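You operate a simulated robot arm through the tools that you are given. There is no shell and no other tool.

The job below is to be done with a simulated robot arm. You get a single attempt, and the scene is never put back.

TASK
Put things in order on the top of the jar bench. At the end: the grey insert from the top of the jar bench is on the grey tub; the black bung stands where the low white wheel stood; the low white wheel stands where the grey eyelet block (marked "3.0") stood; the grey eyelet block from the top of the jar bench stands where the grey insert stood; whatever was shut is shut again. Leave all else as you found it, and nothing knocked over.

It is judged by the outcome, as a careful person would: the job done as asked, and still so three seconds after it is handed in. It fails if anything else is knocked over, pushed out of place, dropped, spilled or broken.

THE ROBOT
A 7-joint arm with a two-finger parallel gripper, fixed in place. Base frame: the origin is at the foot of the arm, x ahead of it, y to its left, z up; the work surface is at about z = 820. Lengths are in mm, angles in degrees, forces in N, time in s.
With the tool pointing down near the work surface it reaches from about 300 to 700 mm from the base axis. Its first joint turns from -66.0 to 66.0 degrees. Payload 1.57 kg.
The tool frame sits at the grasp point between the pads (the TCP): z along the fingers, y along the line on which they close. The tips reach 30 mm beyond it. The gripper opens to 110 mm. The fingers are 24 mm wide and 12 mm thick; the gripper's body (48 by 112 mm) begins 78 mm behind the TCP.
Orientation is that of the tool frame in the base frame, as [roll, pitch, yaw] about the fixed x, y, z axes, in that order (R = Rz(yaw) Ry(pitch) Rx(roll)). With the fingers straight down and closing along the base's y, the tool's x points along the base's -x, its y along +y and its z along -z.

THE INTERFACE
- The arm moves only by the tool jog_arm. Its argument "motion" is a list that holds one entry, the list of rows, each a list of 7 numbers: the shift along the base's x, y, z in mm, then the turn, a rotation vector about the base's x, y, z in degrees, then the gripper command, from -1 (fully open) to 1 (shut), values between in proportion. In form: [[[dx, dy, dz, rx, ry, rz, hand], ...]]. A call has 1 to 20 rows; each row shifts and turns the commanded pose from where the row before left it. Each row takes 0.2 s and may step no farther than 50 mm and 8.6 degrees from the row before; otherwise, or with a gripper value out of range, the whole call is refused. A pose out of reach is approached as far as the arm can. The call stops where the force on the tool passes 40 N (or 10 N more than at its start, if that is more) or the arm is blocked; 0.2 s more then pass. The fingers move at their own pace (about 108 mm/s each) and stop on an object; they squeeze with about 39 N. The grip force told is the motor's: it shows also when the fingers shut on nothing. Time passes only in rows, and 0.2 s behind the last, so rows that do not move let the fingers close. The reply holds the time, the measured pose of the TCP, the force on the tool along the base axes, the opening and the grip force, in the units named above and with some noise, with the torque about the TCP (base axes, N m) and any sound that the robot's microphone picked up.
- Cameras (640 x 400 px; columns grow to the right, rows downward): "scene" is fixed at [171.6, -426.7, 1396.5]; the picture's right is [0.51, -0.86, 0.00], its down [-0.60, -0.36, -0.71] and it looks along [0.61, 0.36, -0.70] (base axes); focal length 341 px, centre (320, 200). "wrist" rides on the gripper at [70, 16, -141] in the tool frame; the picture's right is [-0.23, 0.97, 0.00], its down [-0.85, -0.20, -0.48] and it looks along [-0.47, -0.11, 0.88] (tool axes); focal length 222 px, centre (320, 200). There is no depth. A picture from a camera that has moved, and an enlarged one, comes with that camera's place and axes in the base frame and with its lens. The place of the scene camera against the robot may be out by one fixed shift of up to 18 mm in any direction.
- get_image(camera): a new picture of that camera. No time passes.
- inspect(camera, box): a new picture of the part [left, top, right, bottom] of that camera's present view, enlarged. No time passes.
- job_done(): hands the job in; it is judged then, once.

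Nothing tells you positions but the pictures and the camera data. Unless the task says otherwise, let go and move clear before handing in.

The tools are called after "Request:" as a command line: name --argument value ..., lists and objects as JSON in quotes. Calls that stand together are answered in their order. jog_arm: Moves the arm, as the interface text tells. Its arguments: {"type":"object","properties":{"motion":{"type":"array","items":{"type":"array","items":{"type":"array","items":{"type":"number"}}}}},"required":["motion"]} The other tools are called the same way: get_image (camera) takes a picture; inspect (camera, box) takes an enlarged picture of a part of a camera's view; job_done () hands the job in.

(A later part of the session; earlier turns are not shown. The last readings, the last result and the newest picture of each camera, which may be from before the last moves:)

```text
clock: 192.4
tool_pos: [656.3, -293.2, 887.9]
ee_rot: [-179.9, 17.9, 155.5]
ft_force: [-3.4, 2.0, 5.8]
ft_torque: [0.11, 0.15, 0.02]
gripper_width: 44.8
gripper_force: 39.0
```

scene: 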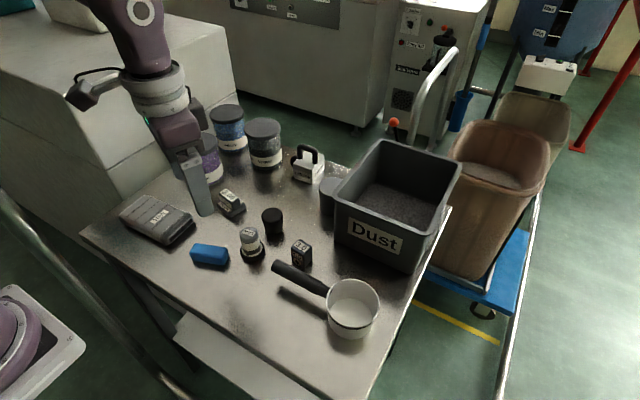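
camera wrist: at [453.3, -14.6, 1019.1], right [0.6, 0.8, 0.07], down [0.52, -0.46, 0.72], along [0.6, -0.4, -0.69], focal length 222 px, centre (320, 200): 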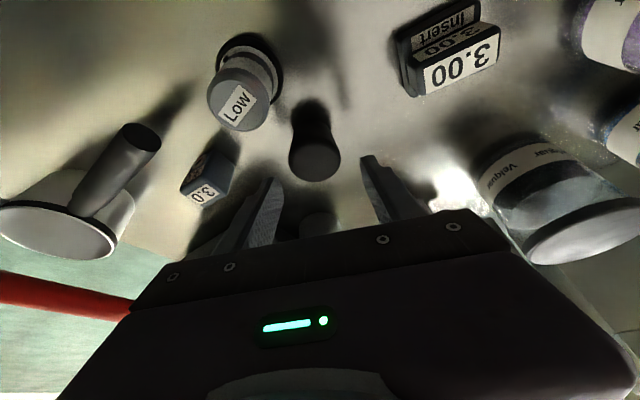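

Request:
jog_arm --motion '[[[0, 0, 0, 0, 0, 0, 0.3], [0, 0, 0, 0, 0, 0, 0], [0, 0, 0, 0, 0, 0, -0.2], [-3, 1.4, 10, 0, 0, 0, -0.2], [-5, 2, 20, 0, 0, 0, -0.2], [-8, 4, 25, 0, 0, 0, -0.2], [-12, 5, 25, 0, 0, 0, -0.2], [-14, 6, 25, 0, 0, 0, -0.2], [-20, 9, 25, 0, 0, 0, -0.2]]]'

Request:
get_image --camera "scene"

Request:
inspect --camera "scene" --box '[330, 130, 460, 240]'

Request:
get_image --camera "wrist"

```text
clock: 194.4
tool_pos: [596.4, -265.4, 1016.7]
ee_rot: [180.0, 17.9, 155.6]
ft_force: [-0.4, 0.5, -0.5]
ft_torque: [-0.02, -0.01, 0.0]
gripper_width: 66.2
gripper_force: 0.1
```

```text
taken
```

scene: 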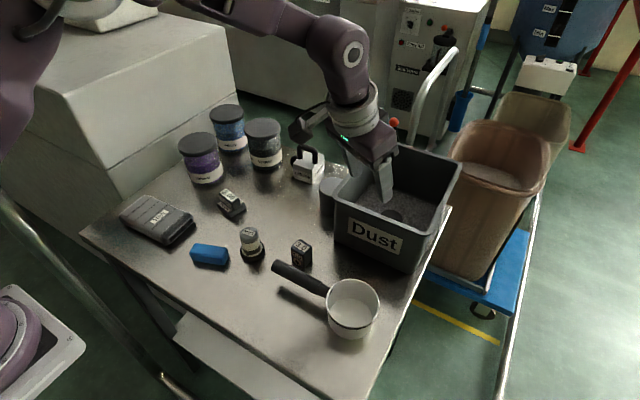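

```text
3.64 times, centred on (395, 185) of scene
camera zoom: at [171.6, -426.7, 1396.5], right [0.51, -0.86, 0.0], down [-0.6, -0.36, -0.71], along [0.61, 0.36, -0.7], focal length 1240 px, centre (47, 254)
```

zoom: 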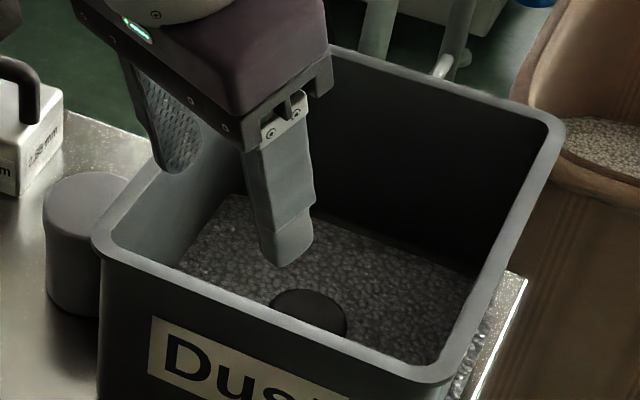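

```text
taken
camera wrist: at [503.4, -204.6, 1130.6], right [0.6, 0.8, 0.07], down [0.53, -0.46, 0.72], along [0.6, -0.39, -0.69], focal length 222 px, centre (320, 200)
```

wrist: 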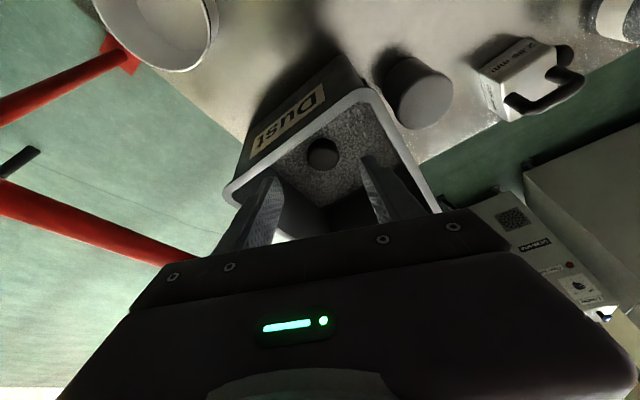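

The bung stands upright in the wheel's old place, nearly level with the dust. Now I go to the insert and measure it from above.

Request:
jog_arm --motion '[[[-20, 20, 20, 2.47, 5.47, 0, -0.2], [-20, 30, 15, 2.47, 5.47, 0, -0.5], [-15, 40, 0, 2.47, 5.47, 0, -1], [-10, 45, 0, 0, 0, 8, -1], [-5, 45, 0, 0, 0, 8, -1], [-5, 45, 0, 0, 0, 8.4, -1], [0, 45, 0, 0, 0, 0, -1], [0, 40, 0, 0, 0, 0, -1]]]'

Request:
get_image --camera "wrist"

Request:
inspect --camera "wrist" --box '[260, 80, 380, 180]'

```text
clock: 196.2
tool_pos: [525.0, 44.3, 1049.5]
ee_rot: [-180.0, 0.0, 180.0]
ft_force: [0.3, 0.2, 0.3]
ft_torque: [-0.03, 0.03, 0.0]
gripper_width: 110.1
gripper_force: 0.1
```

```text
taken
camera wrist: at [455.3, 61.4, 1191.4], right [0.23, 0.97, 0.0], down [0.86, -0.2, 0.48], along [0.46, -0.11, -0.88], focal length 222 px, centre (320, 200)
```

wrist: 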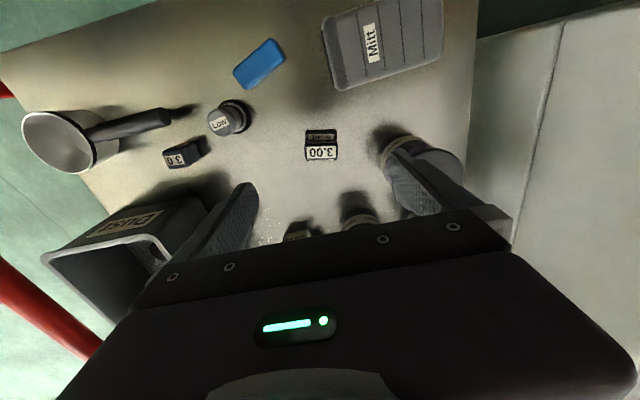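

```text
4.00 times, centred on (320, 130) of wrist
camera zoom: at [455.3, 61.4, 1191.4], right [0.23, 0.97, 0.0], down [0.86, -0.2, 0.48], along [0.46, -0.11, -0.88], focal length 888 px, centre (320, 480)
```

zoom: 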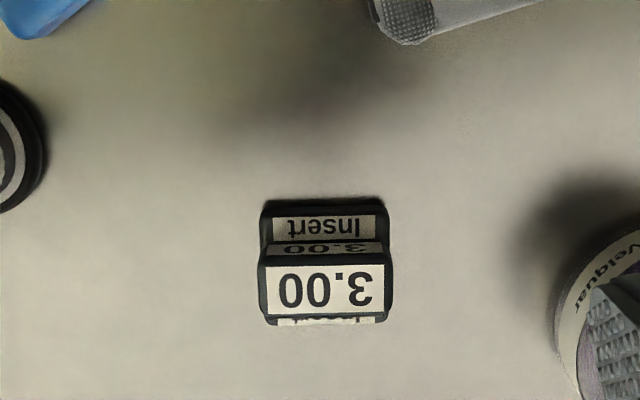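

The insert is centred near (551.5, 41), about 40 mm tall, with its narrow upper block (23 mm) lying across a line at yaw ≈77°. I'll turn the hand to match and check alignment.

Request:
jog_arm --motion '[[[2, 0, 0, 0, 0, -8, -1], [2, 0, 0, 0, 0, -8, -1], [2, 0, 0, 0, 0, -8, -1], [2, 0, 0, 0, 0, -8, -1], [2, 0, 0, 0, 0, -8, -1], [2, 0, 0, 0, 0, -8, -1], [2, 0, 0, 0, 0, -8, -1], [2, 0, 0, 0, 0, -8, -1], [2, 0, 0, 0, 0, -8, -1], [2, 0, 0, 0, 0, -8, -1], [2, -1, -10, 0, 0, -8, -0.5], [2, -1, -20, 0, 0, -8, -0.5], [2.5, -1.3, -30, 0, 0, -7.3, -0.5], [0, 0, -40, 0, 0, 0, -0.5], [0, 0, -30, 0, 0, 0, -0.5]]]'

Request:
get_image --camera "wrist"

Request:
inspect --camera "wrist" --box '[260, 100, 380, 200]'

```text
clock: 199.4
tool_pos: [545.2, 41.3, 924.6]
ee_rot: [180.0, -0.1, 76.6]
ft_force: [-0.5, -0.4, 0.2]
ft_torque: [0.0, 0.02, 0.01]
gripper_width: 82.4
gripper_force: 0.0
```

```text
taken
camera wrist: at [577.4, 105.2, 1066.6], right [0.89, -0.45, 0.0], down [-0.39, -0.79, 0.48], along [-0.21, -0.43, -0.88], focal length 222 px, centre (320, 200)
```

wrist: 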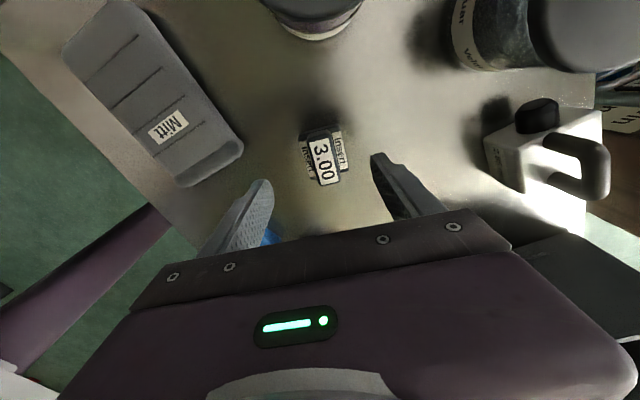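

```text
4.00 times, centred on (320, 150) of wrist
camera zoom: at [577.4, 105.2, 1066.6], right [0.89, -0.45, 0.0], down [-0.39, -0.79, 0.48], along [-0.21, -0.43, -0.88], focal length 888 px, centre (320, 400)
```

zoom: 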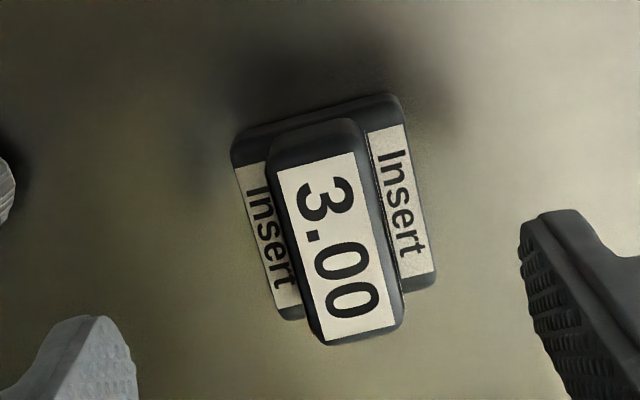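

Request:
jog_arm --motion '[[[3.7, -2.1, -20, 0, 0, 3, -0.2], [0, 0, -20, 0, 0, 0, -0.1], [0, 0, 0, 0, 0, 0, -0.1]]]'

Request:
inspect --camera "wrist" --box '[250, 110, 390, 220]'

Request:
inspect --camera "scene" --box '[190, 150, 280, 230]'

```text
clock: 200.2
tool_pos: [550.2, 38.7, 881.8]
ee_rot: [-179.8, -0.1, 79.6]
ft_force: [0.1, 0.3, -0.1]
ft_torque: [0.01, 0.01, -0.01]
gripper_width: 60.7
gripper_force: 0.0
```

```text
3.64 times, centred on (320, 165) of wrist
camera zoom: at [577.2, 105.0, 1024.4], right [0.92, -0.4, 0.0], down [-0.35, -0.81, 0.48], along [-0.19, -0.44, -0.88], focal length 808 px, centre (320, 327)
```

zoom: 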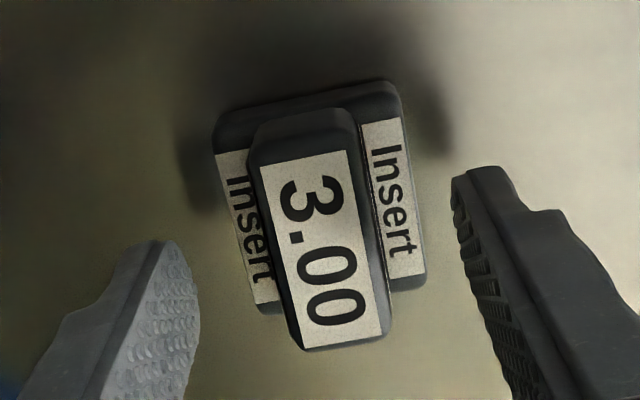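

```text
5.00 times, centred on (235, 190) of scene
camera zoom: at [171.6, -426.7, 1396.5], right [0.51, -0.86, 0.0], down [-0.6, -0.36, -0.71], along [0.61, 0.36, -0.7], focal length 1705 px, centre (745, 250)
```

zoom: 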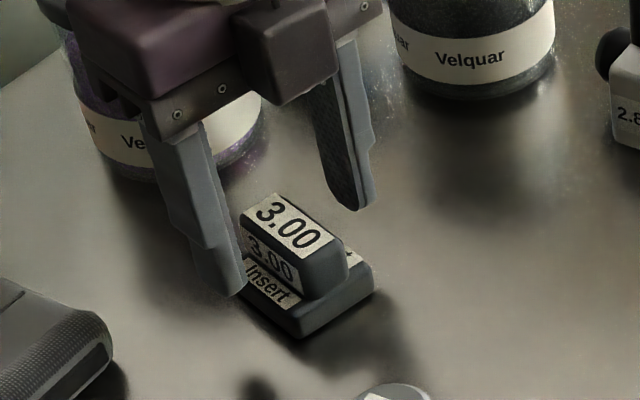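

Request:
jog_arm --motion '[[[0, 0, -8, 0, 0, 0, -0.1], [0, 0, 0, 0, 0, 0, 0.3], [0, 0, 0, 0, 0, 0, 1], [0, 0, 0, 0, 0, 0, 1], [0, 0, 0, 0, 0, 0, 1]]]'

Request:
inspect --camera "wrist" --box '[250, 110, 390, 220]'

Request:
inspect --camera "scene" --box '[190, 150, 280, 230]'

```text
clock: 201.4
tool_pos: [549.4, 40.3, 873.7]
ee_rot: [-179.9, -0.1, 79.7]
ft_force: [0.5, 0.8, 1.7]
ft_torque: [-0.01, -0.07, 0.06]
gripper_width: 23.0
gripper_force: 35.8
```

```text
3.64 times, centred on (320, 165) of wrist
camera zoom: at [577.8, 105.7, 1016.2], right [0.92, -0.4, 0.0], down [-0.35, -0.81, 0.48], along [-0.19, -0.44, -0.88], focal length 808 px, centre (320, 327)
```

zoom: 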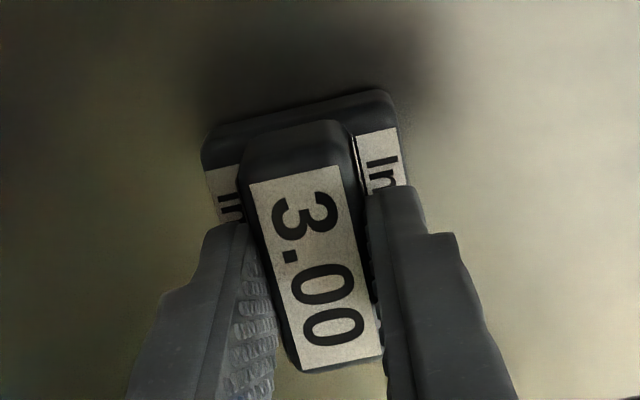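

```text
5.00 times, centred on (235, 190) of scene
camera zoom: at [171.6, -426.7, 1396.5], right [0.51, -0.86, 0.0], down [-0.6, -0.36, -0.71], along [0.61, 0.36, -0.7], focal length 1705 px, centre (745, 250)
```

zoom: 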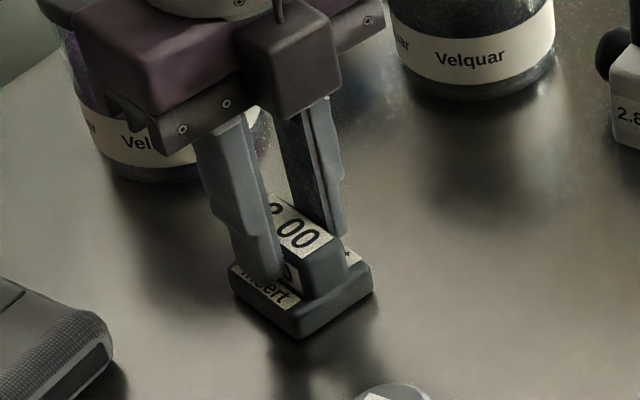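

The insert is gripped (23 mm). I'll lift it and carry it over to the tub.

Request:
jog_arm --motion '[[[0, 0, 15, 0, 0, 0, 1], [0, 0, 30, 0, 0, 0, 1], [0, 0, 30, 0, 0, 0, 1], [0, 0, 30, 0, 0, 0, 1], [20, -34, 0, 0, 0, 0, 1], [20, -34, 0, 0, 0, 0, 1], [20, -34, 0, 0, 0, 0, 1], [20, -34, 0, 0, 0, 0, 1], [20, -34, -5, 0, 0, 0, 1], [19.6, -33, -5, 0, 0, 0, 1], [0, 0, 0, 0, 0, 0, 1]]]'

Request:
inspect --camera "wrist" --box '[240, 90, 400, 220]'

Request:
inspect --camera "scene" --box '[280, 120, 400, 220]'

```text
clock: 203.8
tool_pos: [658.3, -158.2, 959.3]
ee_rot: [-177.5, 0.0, 79.3]
ft_force: [-0.2, 0.8, -1.3]
ft_torque: [0.01, 0.04, -0.01]
gripper_width: 23.4
gripper_force: 35.6
out of reach, approached as far as the arm can: row 10
```

```text
3.08 times, centred on (320, 155) of wrist
camera zoom: at [693.7, -92.9, 1100.5], right [0.91, -0.4, -0.04], down [-0.33, -0.81, 0.48], along [-0.23, -0.43, -0.87], focal length 684 px, centre (320, 338)
```

zoom: 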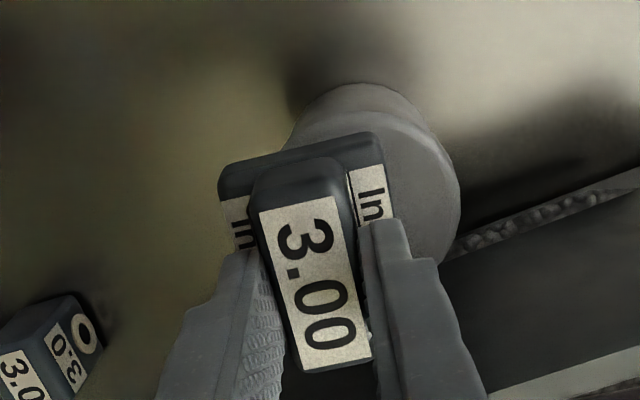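

```text
4.00 times, centred on (340, 170) of scene
camera zoom: at [171.6, -426.7, 1396.5], right [0.51, -0.86, 0.0], down [-0.6, -0.36, -0.71], along [0.61, 0.36, -0.7], focal length 1364 px, centre (240, 320)
```

zoom: 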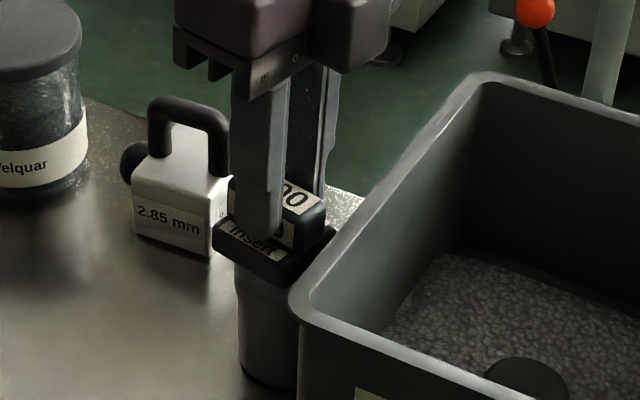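

Request:
jog_arm --motion '[[[0, 0, -4, 0, 0, 0, 1], [0, 0, -4, 0, 0, 0, 1], [0, 0, 0, 0, 0, 0, 1]]]'

Request:
inspect --camera "wrist" --box '[240, 90, 400, 220]'

Request:
inspect --camera "scene" --box '[280, 120, 400, 220]'

```text
clock: 204.6
tool_pos: [662.9, -161.7, 955.4]
ee_rot: [-177.8, -0.1, 79.6]
ft_force: [-0.4, 0.4, -0.3]
ft_torque: [-0.03, 0.02, -0.01]
gripper_width: 22.8
gripper_force: 35.4
out of reach, approached as far as the arm can: row 1, 2
```

```text
3.08 times, centred on (320, 155) of wrist
camera zoom: at [696.4, -96.2, 1096.1], right [0.92, -0.4, -0.04], down [-0.33, -0.81, 0.48], along [-0.22, -0.43, -0.87], focal length 684 px, centre (320, 338)
```

zoom: 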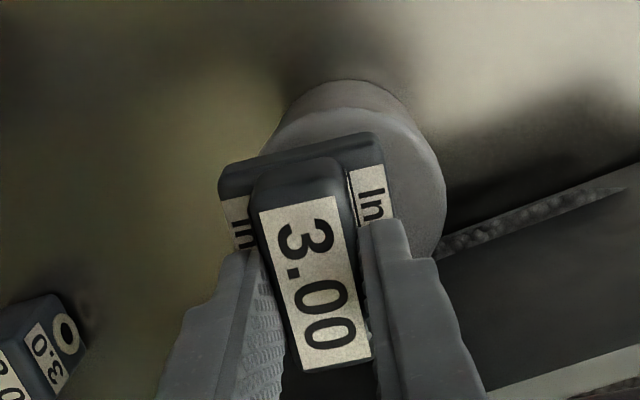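

```text
4.00 times, centred on (340, 170) of scene
camera zoom: at [171.6, -426.7, 1396.5], right [0.51, -0.86, 0.0], down [-0.6, -0.36, -0.71], along [0.61, 0.36, -0.7], focal length 1364 px, centre (240, 320)
```

zoom: 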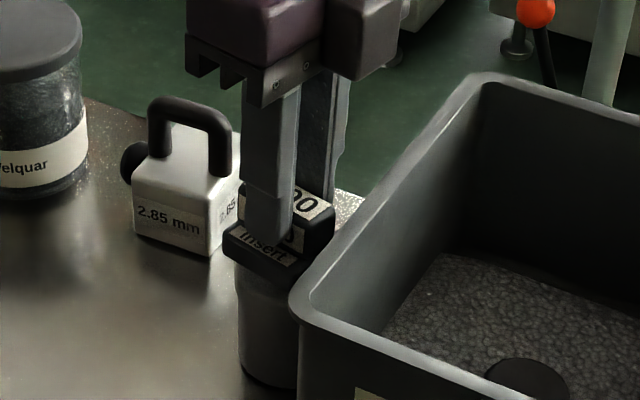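

Request:
jog_arm --motion '[[[0, 0, -1, 0, 0, 5, 1], [0, 0, -2, 0, 0, 5.3, 1], [0, 0, 0, 0, 0, 0, 1]]]'

Request:
inspect --camera "wrist" --box '[240, 90, 400, 220]'

```text
clock: 205.4
tool_pos: [662.2, -160.5, 951.6]
ee_rot: [-179.9, -0.2, 90.0]
ft_force: [-0.9, -0.6, -0.7]
ft_torque: [-0.03, 0.02, 0.0]
gripper_width: 22.8
gripper_force: 35.7
```

```text
3.08 times, centred on (320, 155) of wrist
camera zoom: at [679.0, -90.2, 1094.1], right [0.97, -0.23, 0.0], down [-0.2, -0.86, 0.48], along [-0.11, -0.46, -0.88], focal length 684 px, centre (320, 338)
```

zoom: 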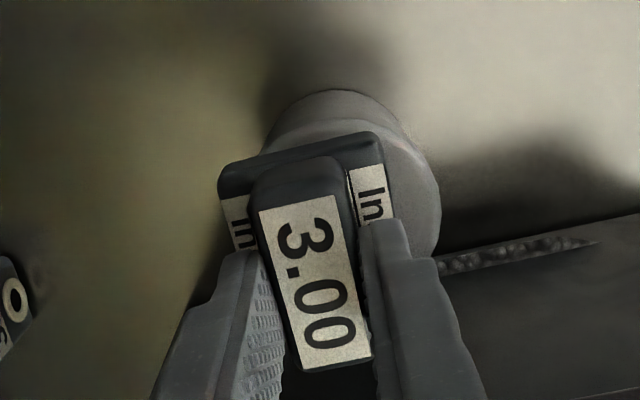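

Request:
jog_arm --motion '[[[3, -1.5, 0, 0, 0, 0, 1], [3.3, -1.5, -2, 0, 0, 0, 1], [0, 0, 0, 0, 0, 0, 1]]]'

Request:
inspect --camera "wrist" --box '[240, 90, 400, 220]'

Request:
inspect --camera "scene" --box '[300, 140, 370, 220]'

```text
clock: 206.2
tool_pos: [670.8, -163.2, 950.0]
ee_rot: [-180.0, 0.0, 89.9]
ft_force: [0.2, 0.6, -0.6]
ft_torque: [-0.01, -0.03, 0.01]
gripper_width: 22.9
gripper_force: 35.2
```

```text
3.08 times, centred on (320, 155) of wrist
camera zoom: at [685.4, -93.5, 1091.5], right [0.97, -0.23, 0.0], down [-0.2, -0.86, 0.48], along [-0.11, -0.46, -0.88], focal length 684 px, centre (320, 338)
```

zoom: 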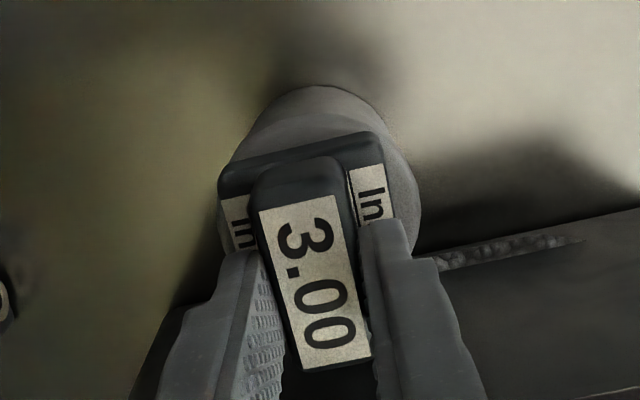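

```text
5.00 times, centred on (335, 180) of scene
camera zoom: at [171.6, -426.7, 1396.5], right [0.51, -0.86, 0.0], down [-0.6, -0.36, -0.71], along [0.61, 0.36, -0.7], focal length 1705 px, centre (245, 300)
```

zoom: 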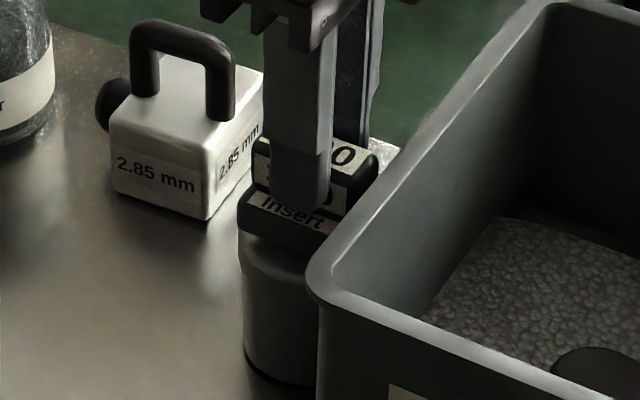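

Request:
jog_arm --motion '[[[-0.5, -1.5, -3, 0, 0, 0, 1], [0, 0, -2.5, 0, 0, 0, 1], [0, 0, -1, 0, 0, 0, 1], [0, 0, 0, 0, 0, 0, 1]]]'

Request:
jog_arm --motion '[[[0, 0, -1, 0, 0, 0, 1], [0, 0, -0.7, 0, 0, 0, 1]]]'

```text
clock: 207.2
tool_pos: [667.3, -165.4, 945.1]
ee_rot: [179.8, -0.1, 89.9]
ft_force: [1.5, -0.4, 12.7]
ft_torque: [-0.18, -0.19, 0.01]
gripper_width: 22.8
gripper_force: 35.1
```

```text
clock: 207.8
tool_pos: [667.1, -166.4, 943.6]
ee_rot: [179.9, 0.0, 90.0]
ft_force: [2.4, -1.2, 29.1]
ft_torque: [0.01, -0.12, 0.0]
gripper_width: 23.2
gripper_force: 35.4
```

Request:
jog_arm --motion '[[[0, 0, 1.2, 0, 0, 0, 1], [0, 0, 0, 0, 0, 0, 0.6], [0, 0, 0, 0, 0, 0, 0.45], [0, 0, 0, 0, 0, 0, 0.3], [0, 0, 10, 0, 0, 0, 0.3], [0, 0, 15, 0, 0, 0, 0.3], [-5, 0, 20, 0, 0, 0, 0.3]]]'

Request:
inspect --camera "scene" --box '[300, 140, 370, 220]'

Request:
inspect --camera "wrist" --box '[240, 70, 400, 220]'

```text
clock: 209.4
tool_pos: [662.9, -166.4, 990.9]
ee_rot: [-179.9, -0.1, 89.9]
ft_force: [-0.4, -0.2, 0.8]
ft_torque: [-0.04, 0.02, 0.01]
gripper_width: 38.7
gripper_force: 0.0
```

```text
5.00 times, centred on (335, 180) of scene
camera zoom: at [171.6, -426.7, 1396.5], right [0.51, -0.86, 0.0], down [-0.6, -0.36, -0.71], along [0.61, 0.36, -0.7], focal length 1705 px, centre (245, 300)
```

zoom: 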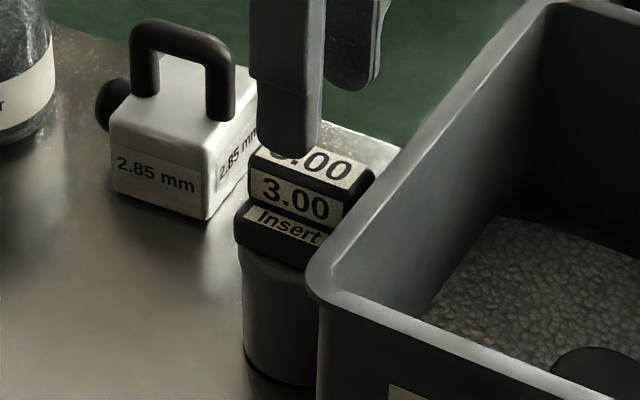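

```text
2.67 times, centred on (320, 145) of wrist
camera zoom: at [679.2, -95.4, 1131.2], right [0.97, -0.23, 0.0], down [-0.2, -0.86, 0.48], along [-0.11, -0.46, -0.88], focal length 592 px, centre (320, 347)
```

zoom: 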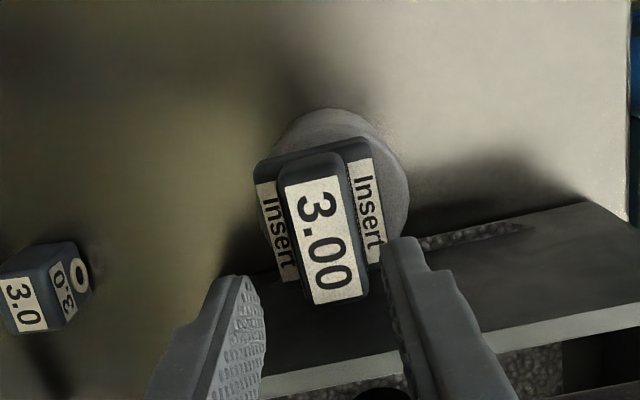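

The insert rests on the tub. Next is the eyelet block; I'll move above it and measure.

Request:
jog_arm --motion '[[[-20, 0, 25, 0, 0, 0, -0.3], [-40, 0, 10, 0, 0, 0, -0.5], [-40, 0, 0, 0, 0, 0, -0.5], [-40, 0, 0, 0, 0, 0, -0.5], [-20, 0, 0, 0, 0, 0, -0.5], [0, 0, 0, 0, 0, 0, -0.5]]]'

Request:
get_image --camera "wrist"

Request:
inspect --camera "wrist" --box '[260, 90, 380, 200]'

```text
clock: 210.8
tool_pos: [501.3, -166.7, 1021.8]
ee_rot: [180.0, -0.2, 89.9]
ft_force: [-0.2, -0.3, 0.5]
ft_torque: [0.0, 0.0, -0.01]
gripper_width: 82.3
gripper_force: 0.0
```

```text
taken
camera wrist: at [517.4, -96.3, 1163.4], right [0.97, -0.23, 0.0], down [-0.2, -0.86, 0.48], along [-0.11, -0.46, -0.88], focal length 222 px, centre (320, 200)
```

wrist: 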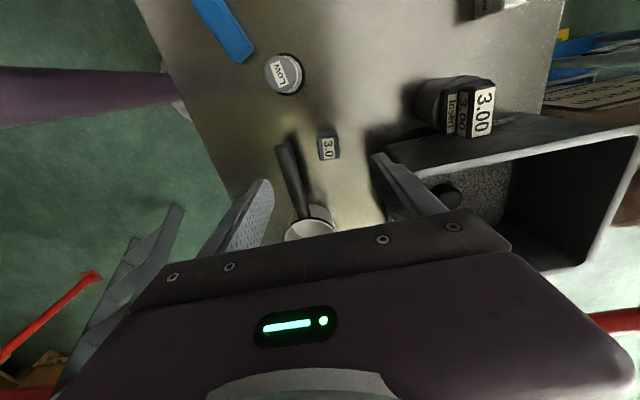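

```text
3.64 times, centred on (320, 145) of wrist
camera zoom: at [517.4, -96.3, 1163.4], right [0.97, -0.23, 0.0], down [-0.2, -0.86, 0.48], along [-0.11, -0.46, -0.88], focal length 808 px, centre (320, 400)
```

zoom: 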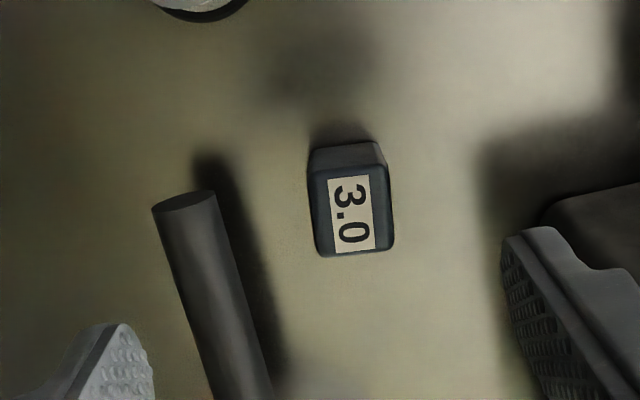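

Request:
jog_arm --motion '[[[1, -2, 0, 0, 0, 8.3, -0.3], [1, -2, 0, 0, 0, 8.3, -0.3], [1, -2, 0, 0, 0, 8.3, -0.3], [1, -2, 0, 0, 0, 8.3, -0.3], [1, -2, 0, 0, 0, 8.3, -0.3], [1, -2, 0, 0, 0, 8.3, -0.3], [1, -2, -10, 0, 0, 8.3, -0.3], [1, -1.7, -20, 0, 0, 8.3, -0.3], [0, 0, -30, 0, 0, 8.3, -0.3], [0, 0, -40, 0, 0, 7.7, -0.3], [0, 0, 0, 0, 0, 0, -0.3]]]'

Request:
get_image --camera "wrist"

Request:
inspect --camera "wrist" --box '[260, 110, 380, 210]'

```text
clock: 213.2
tool_pos: [511.7, -178.4, 923.2]
ee_rot: [-179.9, -0.1, 172.5]
ft_force: [0.6, 0.6, 0.4]
ft_torque: [0.0, -0.01, 0.02]
gripper_width: 71.7
gripper_force: 0.1
```

```text
taken
camera wrist: at [444.3, -152.0, 1065.5], right [0.35, 0.94, 0.0], down [0.82, -0.31, 0.48], along [0.45, -0.17, -0.88], focal length 222 px, centre (320, 200)
```

wrist: 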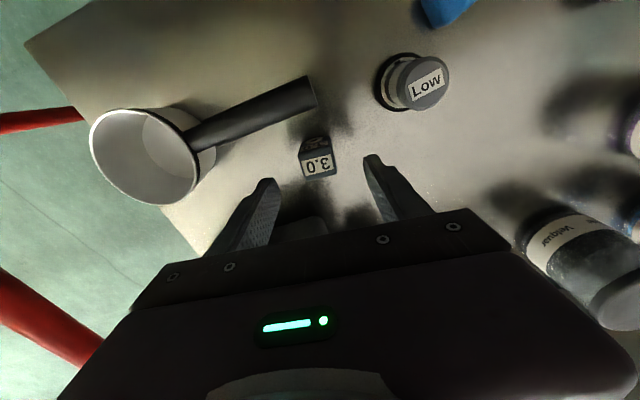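

```text
4.00 times, centred on (320, 160) of wrist
camera zoom: at [444.3, -152.0, 1065.5], right [0.35, 0.94, 0.0], down [0.82, -0.31, 0.48], along [0.45, -0.17, -0.88], focal length 888 px, centre (320, 360)
```

zoom: 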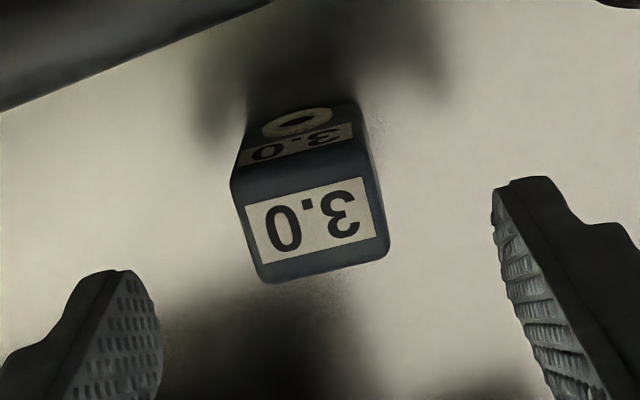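

Request:
jog_arm --motion '[[[3, -2, -25, 0, 0, 0, -0.3], [0, 0, -25, 0, 0, 0, -0.2], [0, 0, -11, 0, 0, 0, -0.1], [0, 0, 0, 0, 0, 0, 0.2], [0, 0, 0, 0, 0, 0, 1], [0, 0, 0, 0, 0, 0, 1]]]'

Request:
inspect --camera "wrist" --box '[250, 110, 390, 220]'

Request:
inspect --camera "scene" --box '[250, 200, 350, 290]'

```text
clock: 214.6
tool_pos: [512.7, -181.4, 862.6]
ee_rot: [-180.0, -0.1, 172.4]
ft_force: [-0.1, 0.4, -0.1]
ft_torque: [-0.03, 0.0, 0.02]
gripper_width: 33.5
gripper_force: 39.2
```

```text
3.64 times, centred on (320, 165) of wrist
camera zoom: at [446.1, -155.2, 1004.1], right [0.36, 0.93, 0.0], down [0.82, -0.31, 0.48], along [0.44, -0.17, -0.88], focal length 808 px, centre (320, 327)
```

zoom: 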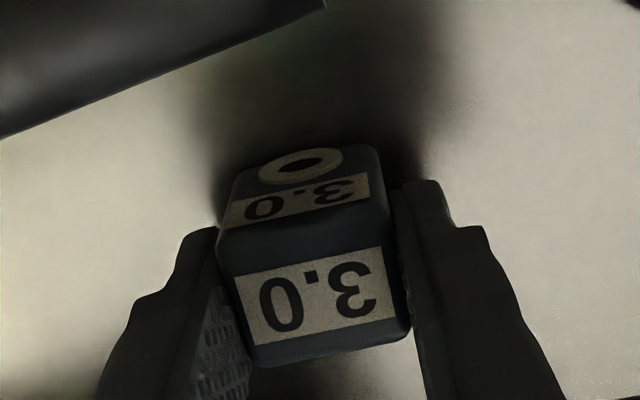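

```text
4.44 times, centred on (300, 245) of scene
camera zoom: at [171.6, -426.7, 1396.5], right [0.51, -0.86, 0.0], down [-0.6, -0.36, -0.71], along [0.61, 0.36, -0.7], focal length 1515 px, centre (409, 0)
```

zoom: 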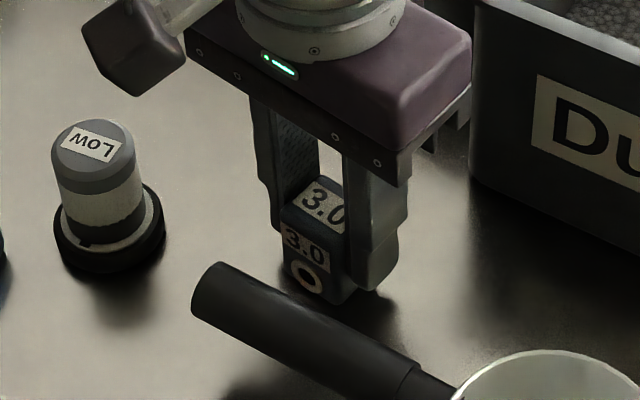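

The eyelet block is gripped (33.5 mm) at about (513, -181), which I note as its old place. I'll carry it to the insert's old place at (550, 41).

Request:
jog_arm --motion '[[[0, 0, 20, 0, 0, 0, 1], [0, 0, 30, 0, 0, 0, 1], [0, 0, 30, 0, 0, 0, 1], [0, 0, 20, 0, 0, 0, 1], [6.2, 37.2, 0, 0, 0, 0, 1], [6.2, 37.2, 0, 0, 0, 0, 1], [6.2, 37.2, 0, 0, 0, 0, 1], [6.2, 37.2, 0, 0, 0, 0, 1], [6.2, 37.2, 0, 0, 0, 0, 1], [6.2, 37, 0, 0, 0, 0, 1], [0, 0, -30, 0, 0, 0, 1], [0, 0, -30, 0, 0, 0, 1], [0, 0, -25, 0, 0, 0, 1], [0, 0, -9, 0, 0, 0, 1], [0, 0, 0, 0, 0, 0, 1], [0, 0, 0, 0, 0, 0, 1]]]'

Request:
inspect --camera "scene" --box '[190, 150, 280, 230]'

```text
clock: 218.0
tool_pos: [549.6, 40.3, 868.2]
ee_rot: [-179.8, -0.1, 172.3]
ft_force: [0.2, -0.8, -0.3]
ft_torque: [0.01, 0.01, 0.01]
gripper_width: 33.5
gripper_force: 39.1
```

```text
5.00 times, centred on (235, 190) of scene
camera zoom: at [171.6, -426.7, 1396.5], right [0.51, -0.86, 0.0], down [-0.6, -0.36, -0.71], along [0.61, 0.36, -0.7], focal length 1705 px, centre (745, 250)
```

zoom: 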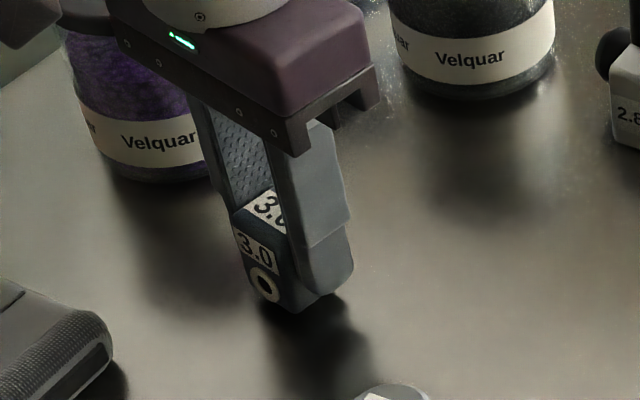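

Request:
jog_arm --motion '[[[0, 4, 0, 0, 0, 0, 1], [0, 0, -3, 0, 0, 0, 1], [0, 0, -1.5, 0, 0, 0, 1], [0, 0, 0, 0, 0, 0, 1]]]'

Request:
jog_arm --motion '[[[0, 0, -1, 0, 0, 0, 1], [0, 0, 0, 0, 0, 0, 1]]]'

```text
clock: 219.0
tool_pos: [550.9, 44.5, 863.6]
ee_rot: [-179.9, -0.1, 172.3]
ft_force: [0.1, -0.7, -0.5]
ft_torque: [0.0, -0.01, -0.04]
gripper_width: 33.1
gripper_force: 38.9
```

```text
clock: 219.6
tool_pos: [550.7, 44.6, 862.8]
ee_rot: [-179.9, -0.2, 172.3]
ft_force: [-0.1, 0.6, -1.2]
ft_torque: [0.03, -0.02, 0.03]
gripper_width: 33.0
gripper_force: 38.8
```

Request:
jog_arm --motion '[[[0, 0, -0.7, 0, 0, 0, 1], [0, 0, 0, 0, 0, 0, 0.3], [0, 0, 0, 0, 0, 0, 0], [0, 0, 0, 0, 0, 0, -0.2], [0, 0, 15, 0, 0, 0, -0.2], [0, 0, 30, 0, 0, 0, -0.2], [0, 0, 35, 0, 0, 0, -0.2], [0, 0, 40, 0, 0, 0, -0.5], [-20, -30, 30, 0, 0, -5, -0.5], [-30, -30, 0, 0, 0, -6, -0.5], [-20, -30, 0, 0, 0, -6, -0.5]]]'

Request:
get_image --camera "scene"

Request:
inspect --camera "scene" --box '[190, 150, 280, 230]'

Request:
get_image --camera "wrist"

```text
clock: 222.0
tool_pos: [482.9, -45.5, 1009.2]
ee_rot: [-179.9, -0.1, 155.4]
ft_force: [-0.4, -0.1, 0.4]
ft_torque: [0.01, 0.02, 0.0]
gripper_width: 82.2
gripper_force: 0.1
```

```text
taken
```

scene: 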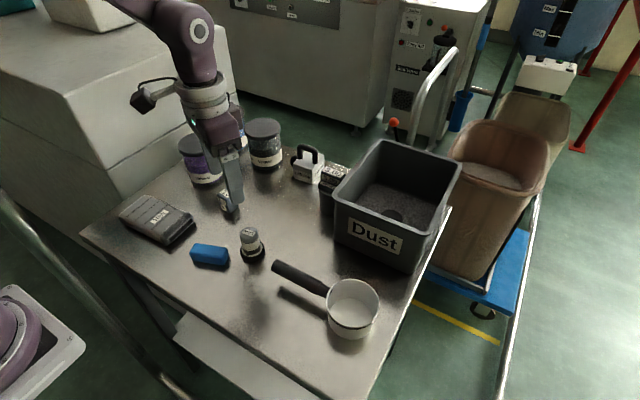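

```text
5.00 times, centred on (235, 190) of scene
camera zoom: at [171.6, -426.7, 1396.5], right [0.51, -0.86, 0.0], down [-0.6, -0.36, -0.71], along [0.61, 0.36, -0.7], focal length 1705 px, centre (745, 250)
```

zoom: 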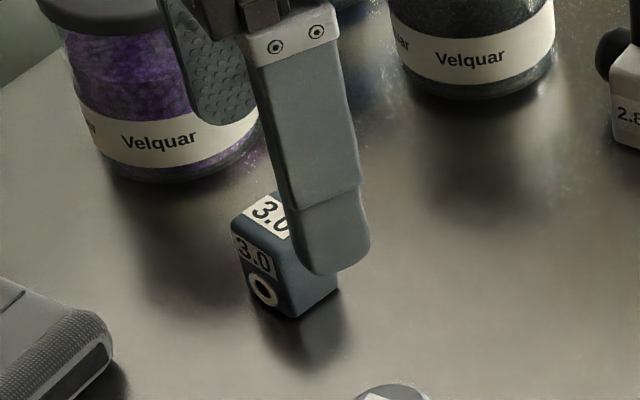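

```text
taken
camera wrist: at [425.8, -0.8, 1151.2], right [0.61, 0.79, 0.0], down [0.69, -0.54, 0.48], along [0.38, -0.29, -0.88], focal length 222 px, centre (320, 200)
```

wrist: 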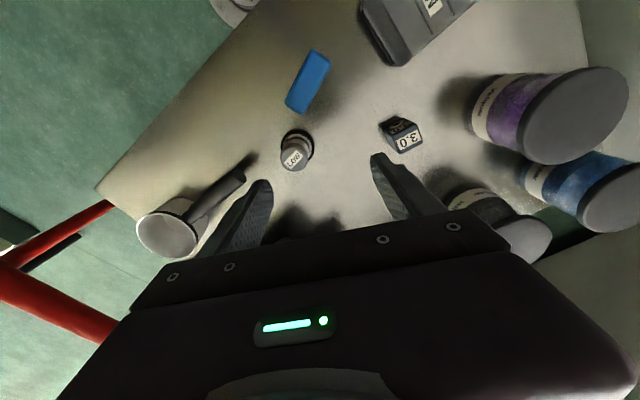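

The eyelet block stands in the insert's old place. Now the wheel: I'll move above it and grip its stem with the hand upright.

Request:
jog_arm --motion '[[[-4, -16, -20, 0, 0, 0, -0.4], [-5, -17, -25, 0, 0, 0, -0.4], [0, 0, -20, 0, 0, 0, -0.4], [0, 0, 0, 0, 0, 0, -0.4]]]'

Request:
inspect --camera "wrist" --box '[250, 90, 390, 210]'

Request:
inspect --camera "scene" --box '[190, 160, 280, 230]'

```text
clock: 223.0
tool_pos: [474.3, -79.0, 948.8]
ee_rot: [-179.9, -0.1, 155.3]
ft_force: [-0.3, 0.2, -0.6]
ft_torque: [-0.01, 0.03, -0.02]
gripper_width: 77.0
gripper_force: 0.0
```

```text
3.33 times, centred on (320, 150) of wrist
camera zoom: at [417.6, -33.6, 1090.0], right [0.61, 0.79, 0.0], down [0.69, -0.54, 0.48], along [0.38, -0.29, -0.88], focal length 740 px, centre (320, 367)
```

zoom: 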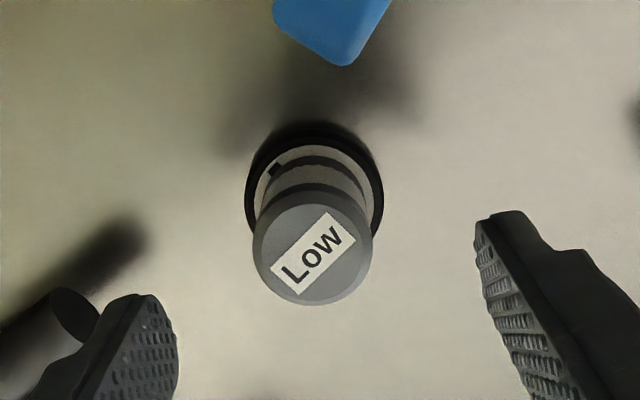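

```text
5.71 times, centred on (235, 195) of scene
camera zoom: at [171.6, -426.7, 1396.5], right [0.51, -0.86, 0.0], down [-0.6, -0.36, -0.71], along [0.61, 0.36, -0.7], focal length 1948 px, centre (806, 229)
```

zoom: 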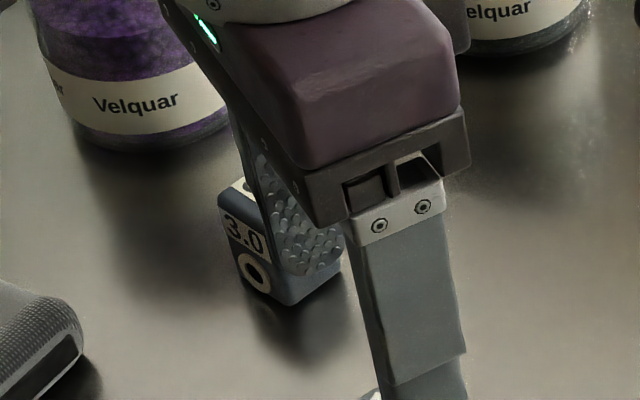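

Request:
jog_arm --motion '[[[-1.6, -2, -20, 0, 0, 0, 0], [0, 0, -20, 0, 0, 0, 0], [0, 0, -18, 0, 0, 0, 0], [0, 0, 0, 0, 0, 0, 0.3], [0, 0, 0, 0, 0, 0, 1], [0, 0, 0, 0, 0, 0, 1]]]'

Request:
inspect --camera "wrist" --box '[250, 90, 390, 220]'

Request:
inspect --camera "scene" --box '[200, 170, 320, 270]'

```text
clock: 224.4
tool_pos: [470.9, -80.1, 890.2]
ee_rot: [-179.9, 0.0, 155.3]
ft_force: [1.2, -0.3, 0.8]
ft_torque: [0.0, -0.01, 0.03]
gripper_width: 34.6
gripper_force: 38.9
```

```text
3.08 times, centred on (320, 155) of wrist
camera zoom: at [414.0, -36.2, 1031.4], right [0.61, 0.79, 0.0], down [0.7, -0.54, 0.48], along [0.38, -0.29, -0.88], focal length 684 px, centre (320, 338)
```

zoom: 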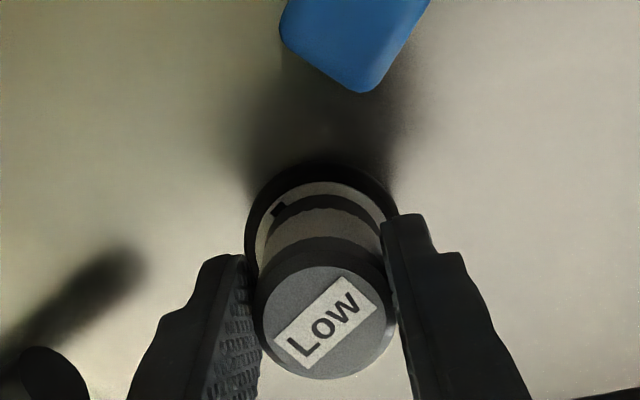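

```text
4.00 times, centred on (260, 220) of scene
camera zoom: at [171.6, -426.7, 1396.5], right [0.51, -0.86, 0.0], down [-0.6, -0.36, -0.71], along [0.61, 0.36, -0.7], focal length 1364 px, centre (560, 120)
```

zoom: 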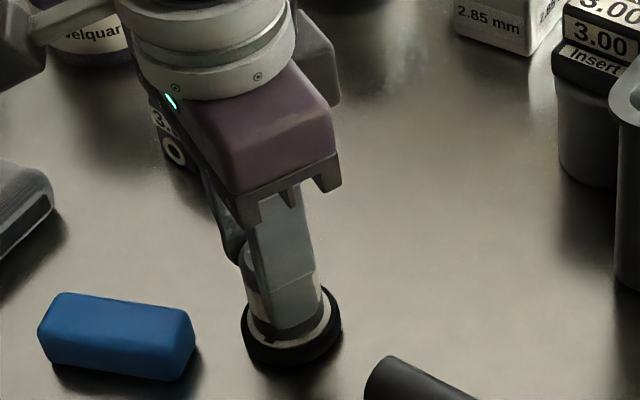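

Request:
jog_arm --motion '[[[0, 0, 20, 0, 0, 0, 1], [0, 0, 25, 0, 0, 0, 1], [0, 0, 20, 0, 0, 0, 1], [13.2, -33.3, 0, 0, 0, 0, 1], [13.2, -33.3, 0, 0, 0, 0, 1], [13.2, -33.3, 0, 0, 0, 0, 1], [0, 0, -25, 0, 0, 0, 1], [0, 0, -20, 0, 0, 0, 1], [0, 0, -12, 0, 0, 0, 1], [0, 0, -3, 0, 0, 0, 1], [0, 0, 0, 0, 0, 0, 1]]]'

Request:
inspect --camera "scene" --box '[250, 200, 350, 290]'

Request:
inspect --camera "wrist" --box '[230, 90, 410, 230]'

```text
clock: 226.8
tool_pos: [509.8, -179.9, 893.9]
ee_rot: [-179.9, -0.2, 155.3]
ft_force: [-0.9, -0.7, -0.5]
ft_torque: [-0.03, 0.06, -0.02]
gripper_width: 34.2
gripper_force: 39.0
```

```text
4.44 times, centred on (300, 245) of scene
camera zoom: at [171.6, -426.7, 1396.5], right [0.51, -0.86, 0.0], down [-0.6, -0.36, -0.71], along [0.61, 0.36, -0.7], focal length 1515 px, centre (409, 0)
```

zoom: 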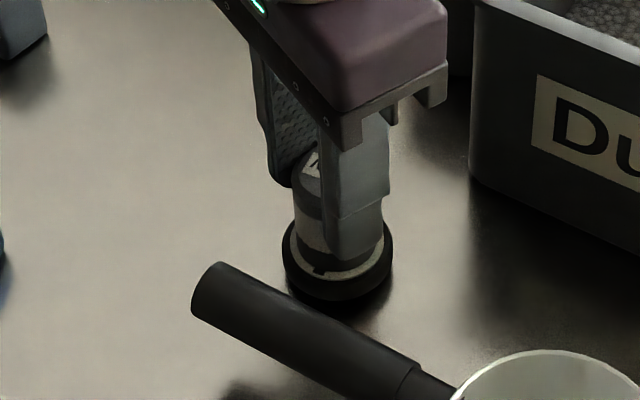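

```text
2.86 times, centred on (320, 160) of wrist
camera zoom: at [452.9, -135.5, 1035.5], right [0.61, 0.79, 0.0], down [0.7, -0.54, 0.48], along [0.38, -0.29, -0.88], focal length 635 px, centre (320, 314)
```

zoom: 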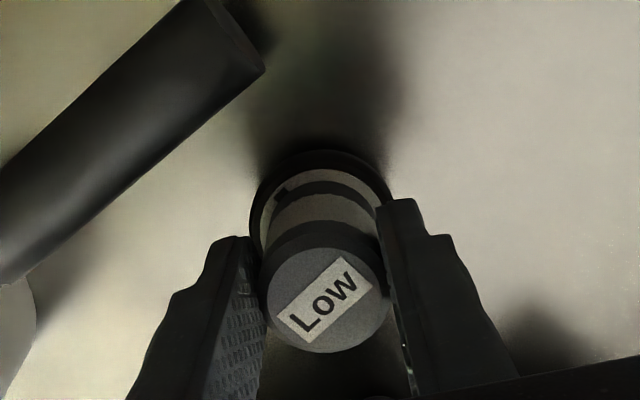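

Request:
jog_arm --motion '[[[-3, 1, 0, 0, 0, 0, 1], [0, 0, -2.5, 0, 0, 0, 1], [0, 0, -1, 0, 0, 0, 1], [0, 0, 0, 0, 0, 0, 1]]]'

Request:
jog_arm --motion '[[[0, 0, -0.8, 0, 0, 0, 1], [0, 0, 0, 0, 0, 0, 1]]]'

```text
clock: 227.8
tool_pos: [506.3, -180.3, 890.5]
ee_rot: [-179.8, 0.0, 155.4]
ft_force: [0.0, 0.0, -0.2]
ft_torque: [-0.02, 0.02, -0.04]
gripper_width: 34.3
gripper_force: 38.4
```

```text
clock: 228.4
tool_pos: [506.4, -179.1, 888.9]
ee_rot: [-179.9, -0.1, 155.3]
ft_force: [0.1, -0.1, 0.3]
ft_torque: [0.03, -0.07, 0.01]
gripper_width: 34.3
gripper_force: 39.0
```

Request:
jog_arm --motion '[[[0, 0, -0.4, 0, 0, 0, 1], [0, 0, 0, 0, 0, 0, 0.3], [0, 0, 0, 0, 0, 0, 0], [0, 0, 0, 0, 0, 0, -0.1], [0, 0, 15, 0, 0, 0, -0.1], [0, 0, 30, 0, 0, 0, -0.1], [0, 0, 40, 0, 0, 0, -0.3], [-20, 20, 40, 0, 0, 0, -0.5], [-40, 20, 0, 0, 0, 0, -1], [-40, 20, 0, 0, 0, 0, -1], [-30, 20, 0, 0, 0, 0, -1]]]'

Request:
get_image --camera "scene"

Request:
inspect --camera "scene" --box '[250, 200, 350, 290]'

Request:
inspect --camera "scene" --box '[190, 150, 280, 230]'

Request:
inspect --camera "scene" --box '[290, 130, 430, 230]'

```text
clock: 230.8
tool_pos: [375.7, -99.1, 1014.7]
ee_rot: [-179.9, -0.1, 155.3]
ft_force: [0.0, 0.2, -0.1]
ft_torque: [-0.01, -0.01, 0.0]
gripper_width: 110.1
gripper_force: 0.2
```

```text
taken
```

scene: 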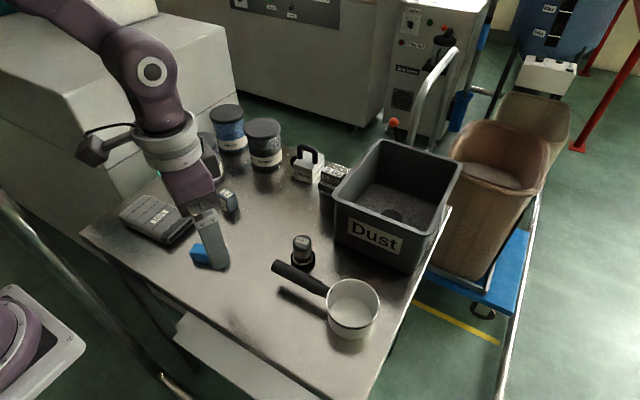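

```text
4.44 times, centred on (300, 245) of scene
camera zoom: at [171.6, -426.7, 1396.5], right [0.51, -0.86, 0.0], down [-0.6, -0.36, -0.71], along [0.61, 0.36, -0.7], focal length 1515 px, centre (409, 0)
```

zoom: 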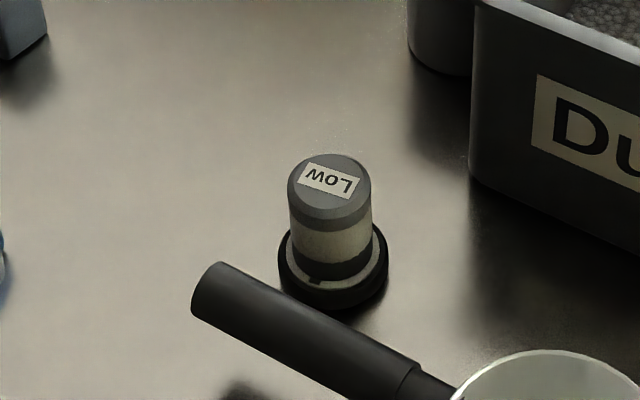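

```text
5.00 times, centred on (235, 190) of scene
camera zoom: at [171.6, -426.7, 1396.5], right [0.51, -0.86, 0.0], down [-0.6, -0.36, -0.71], along [0.61, 0.36, -0.7], focal length 1705 px, centre (745, 250)
```

zoom: 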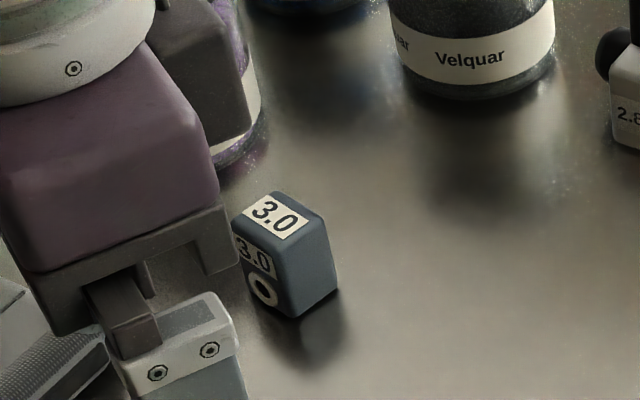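

```text
4.00 times, centred on (360, 180) of scene
camera zoom: at [171.6, -426.7, 1396.5], right [0.51, -0.86, 0.0], down [-0.6, -0.36, -0.71], along [0.61, 0.36, -0.7], focal length 1364 px, centre (160, 280)
```

zoom: 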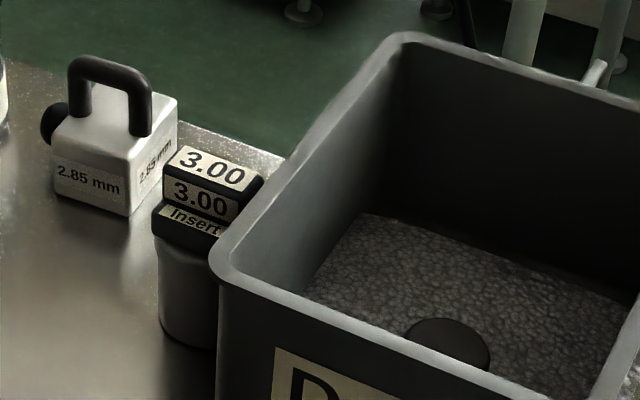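

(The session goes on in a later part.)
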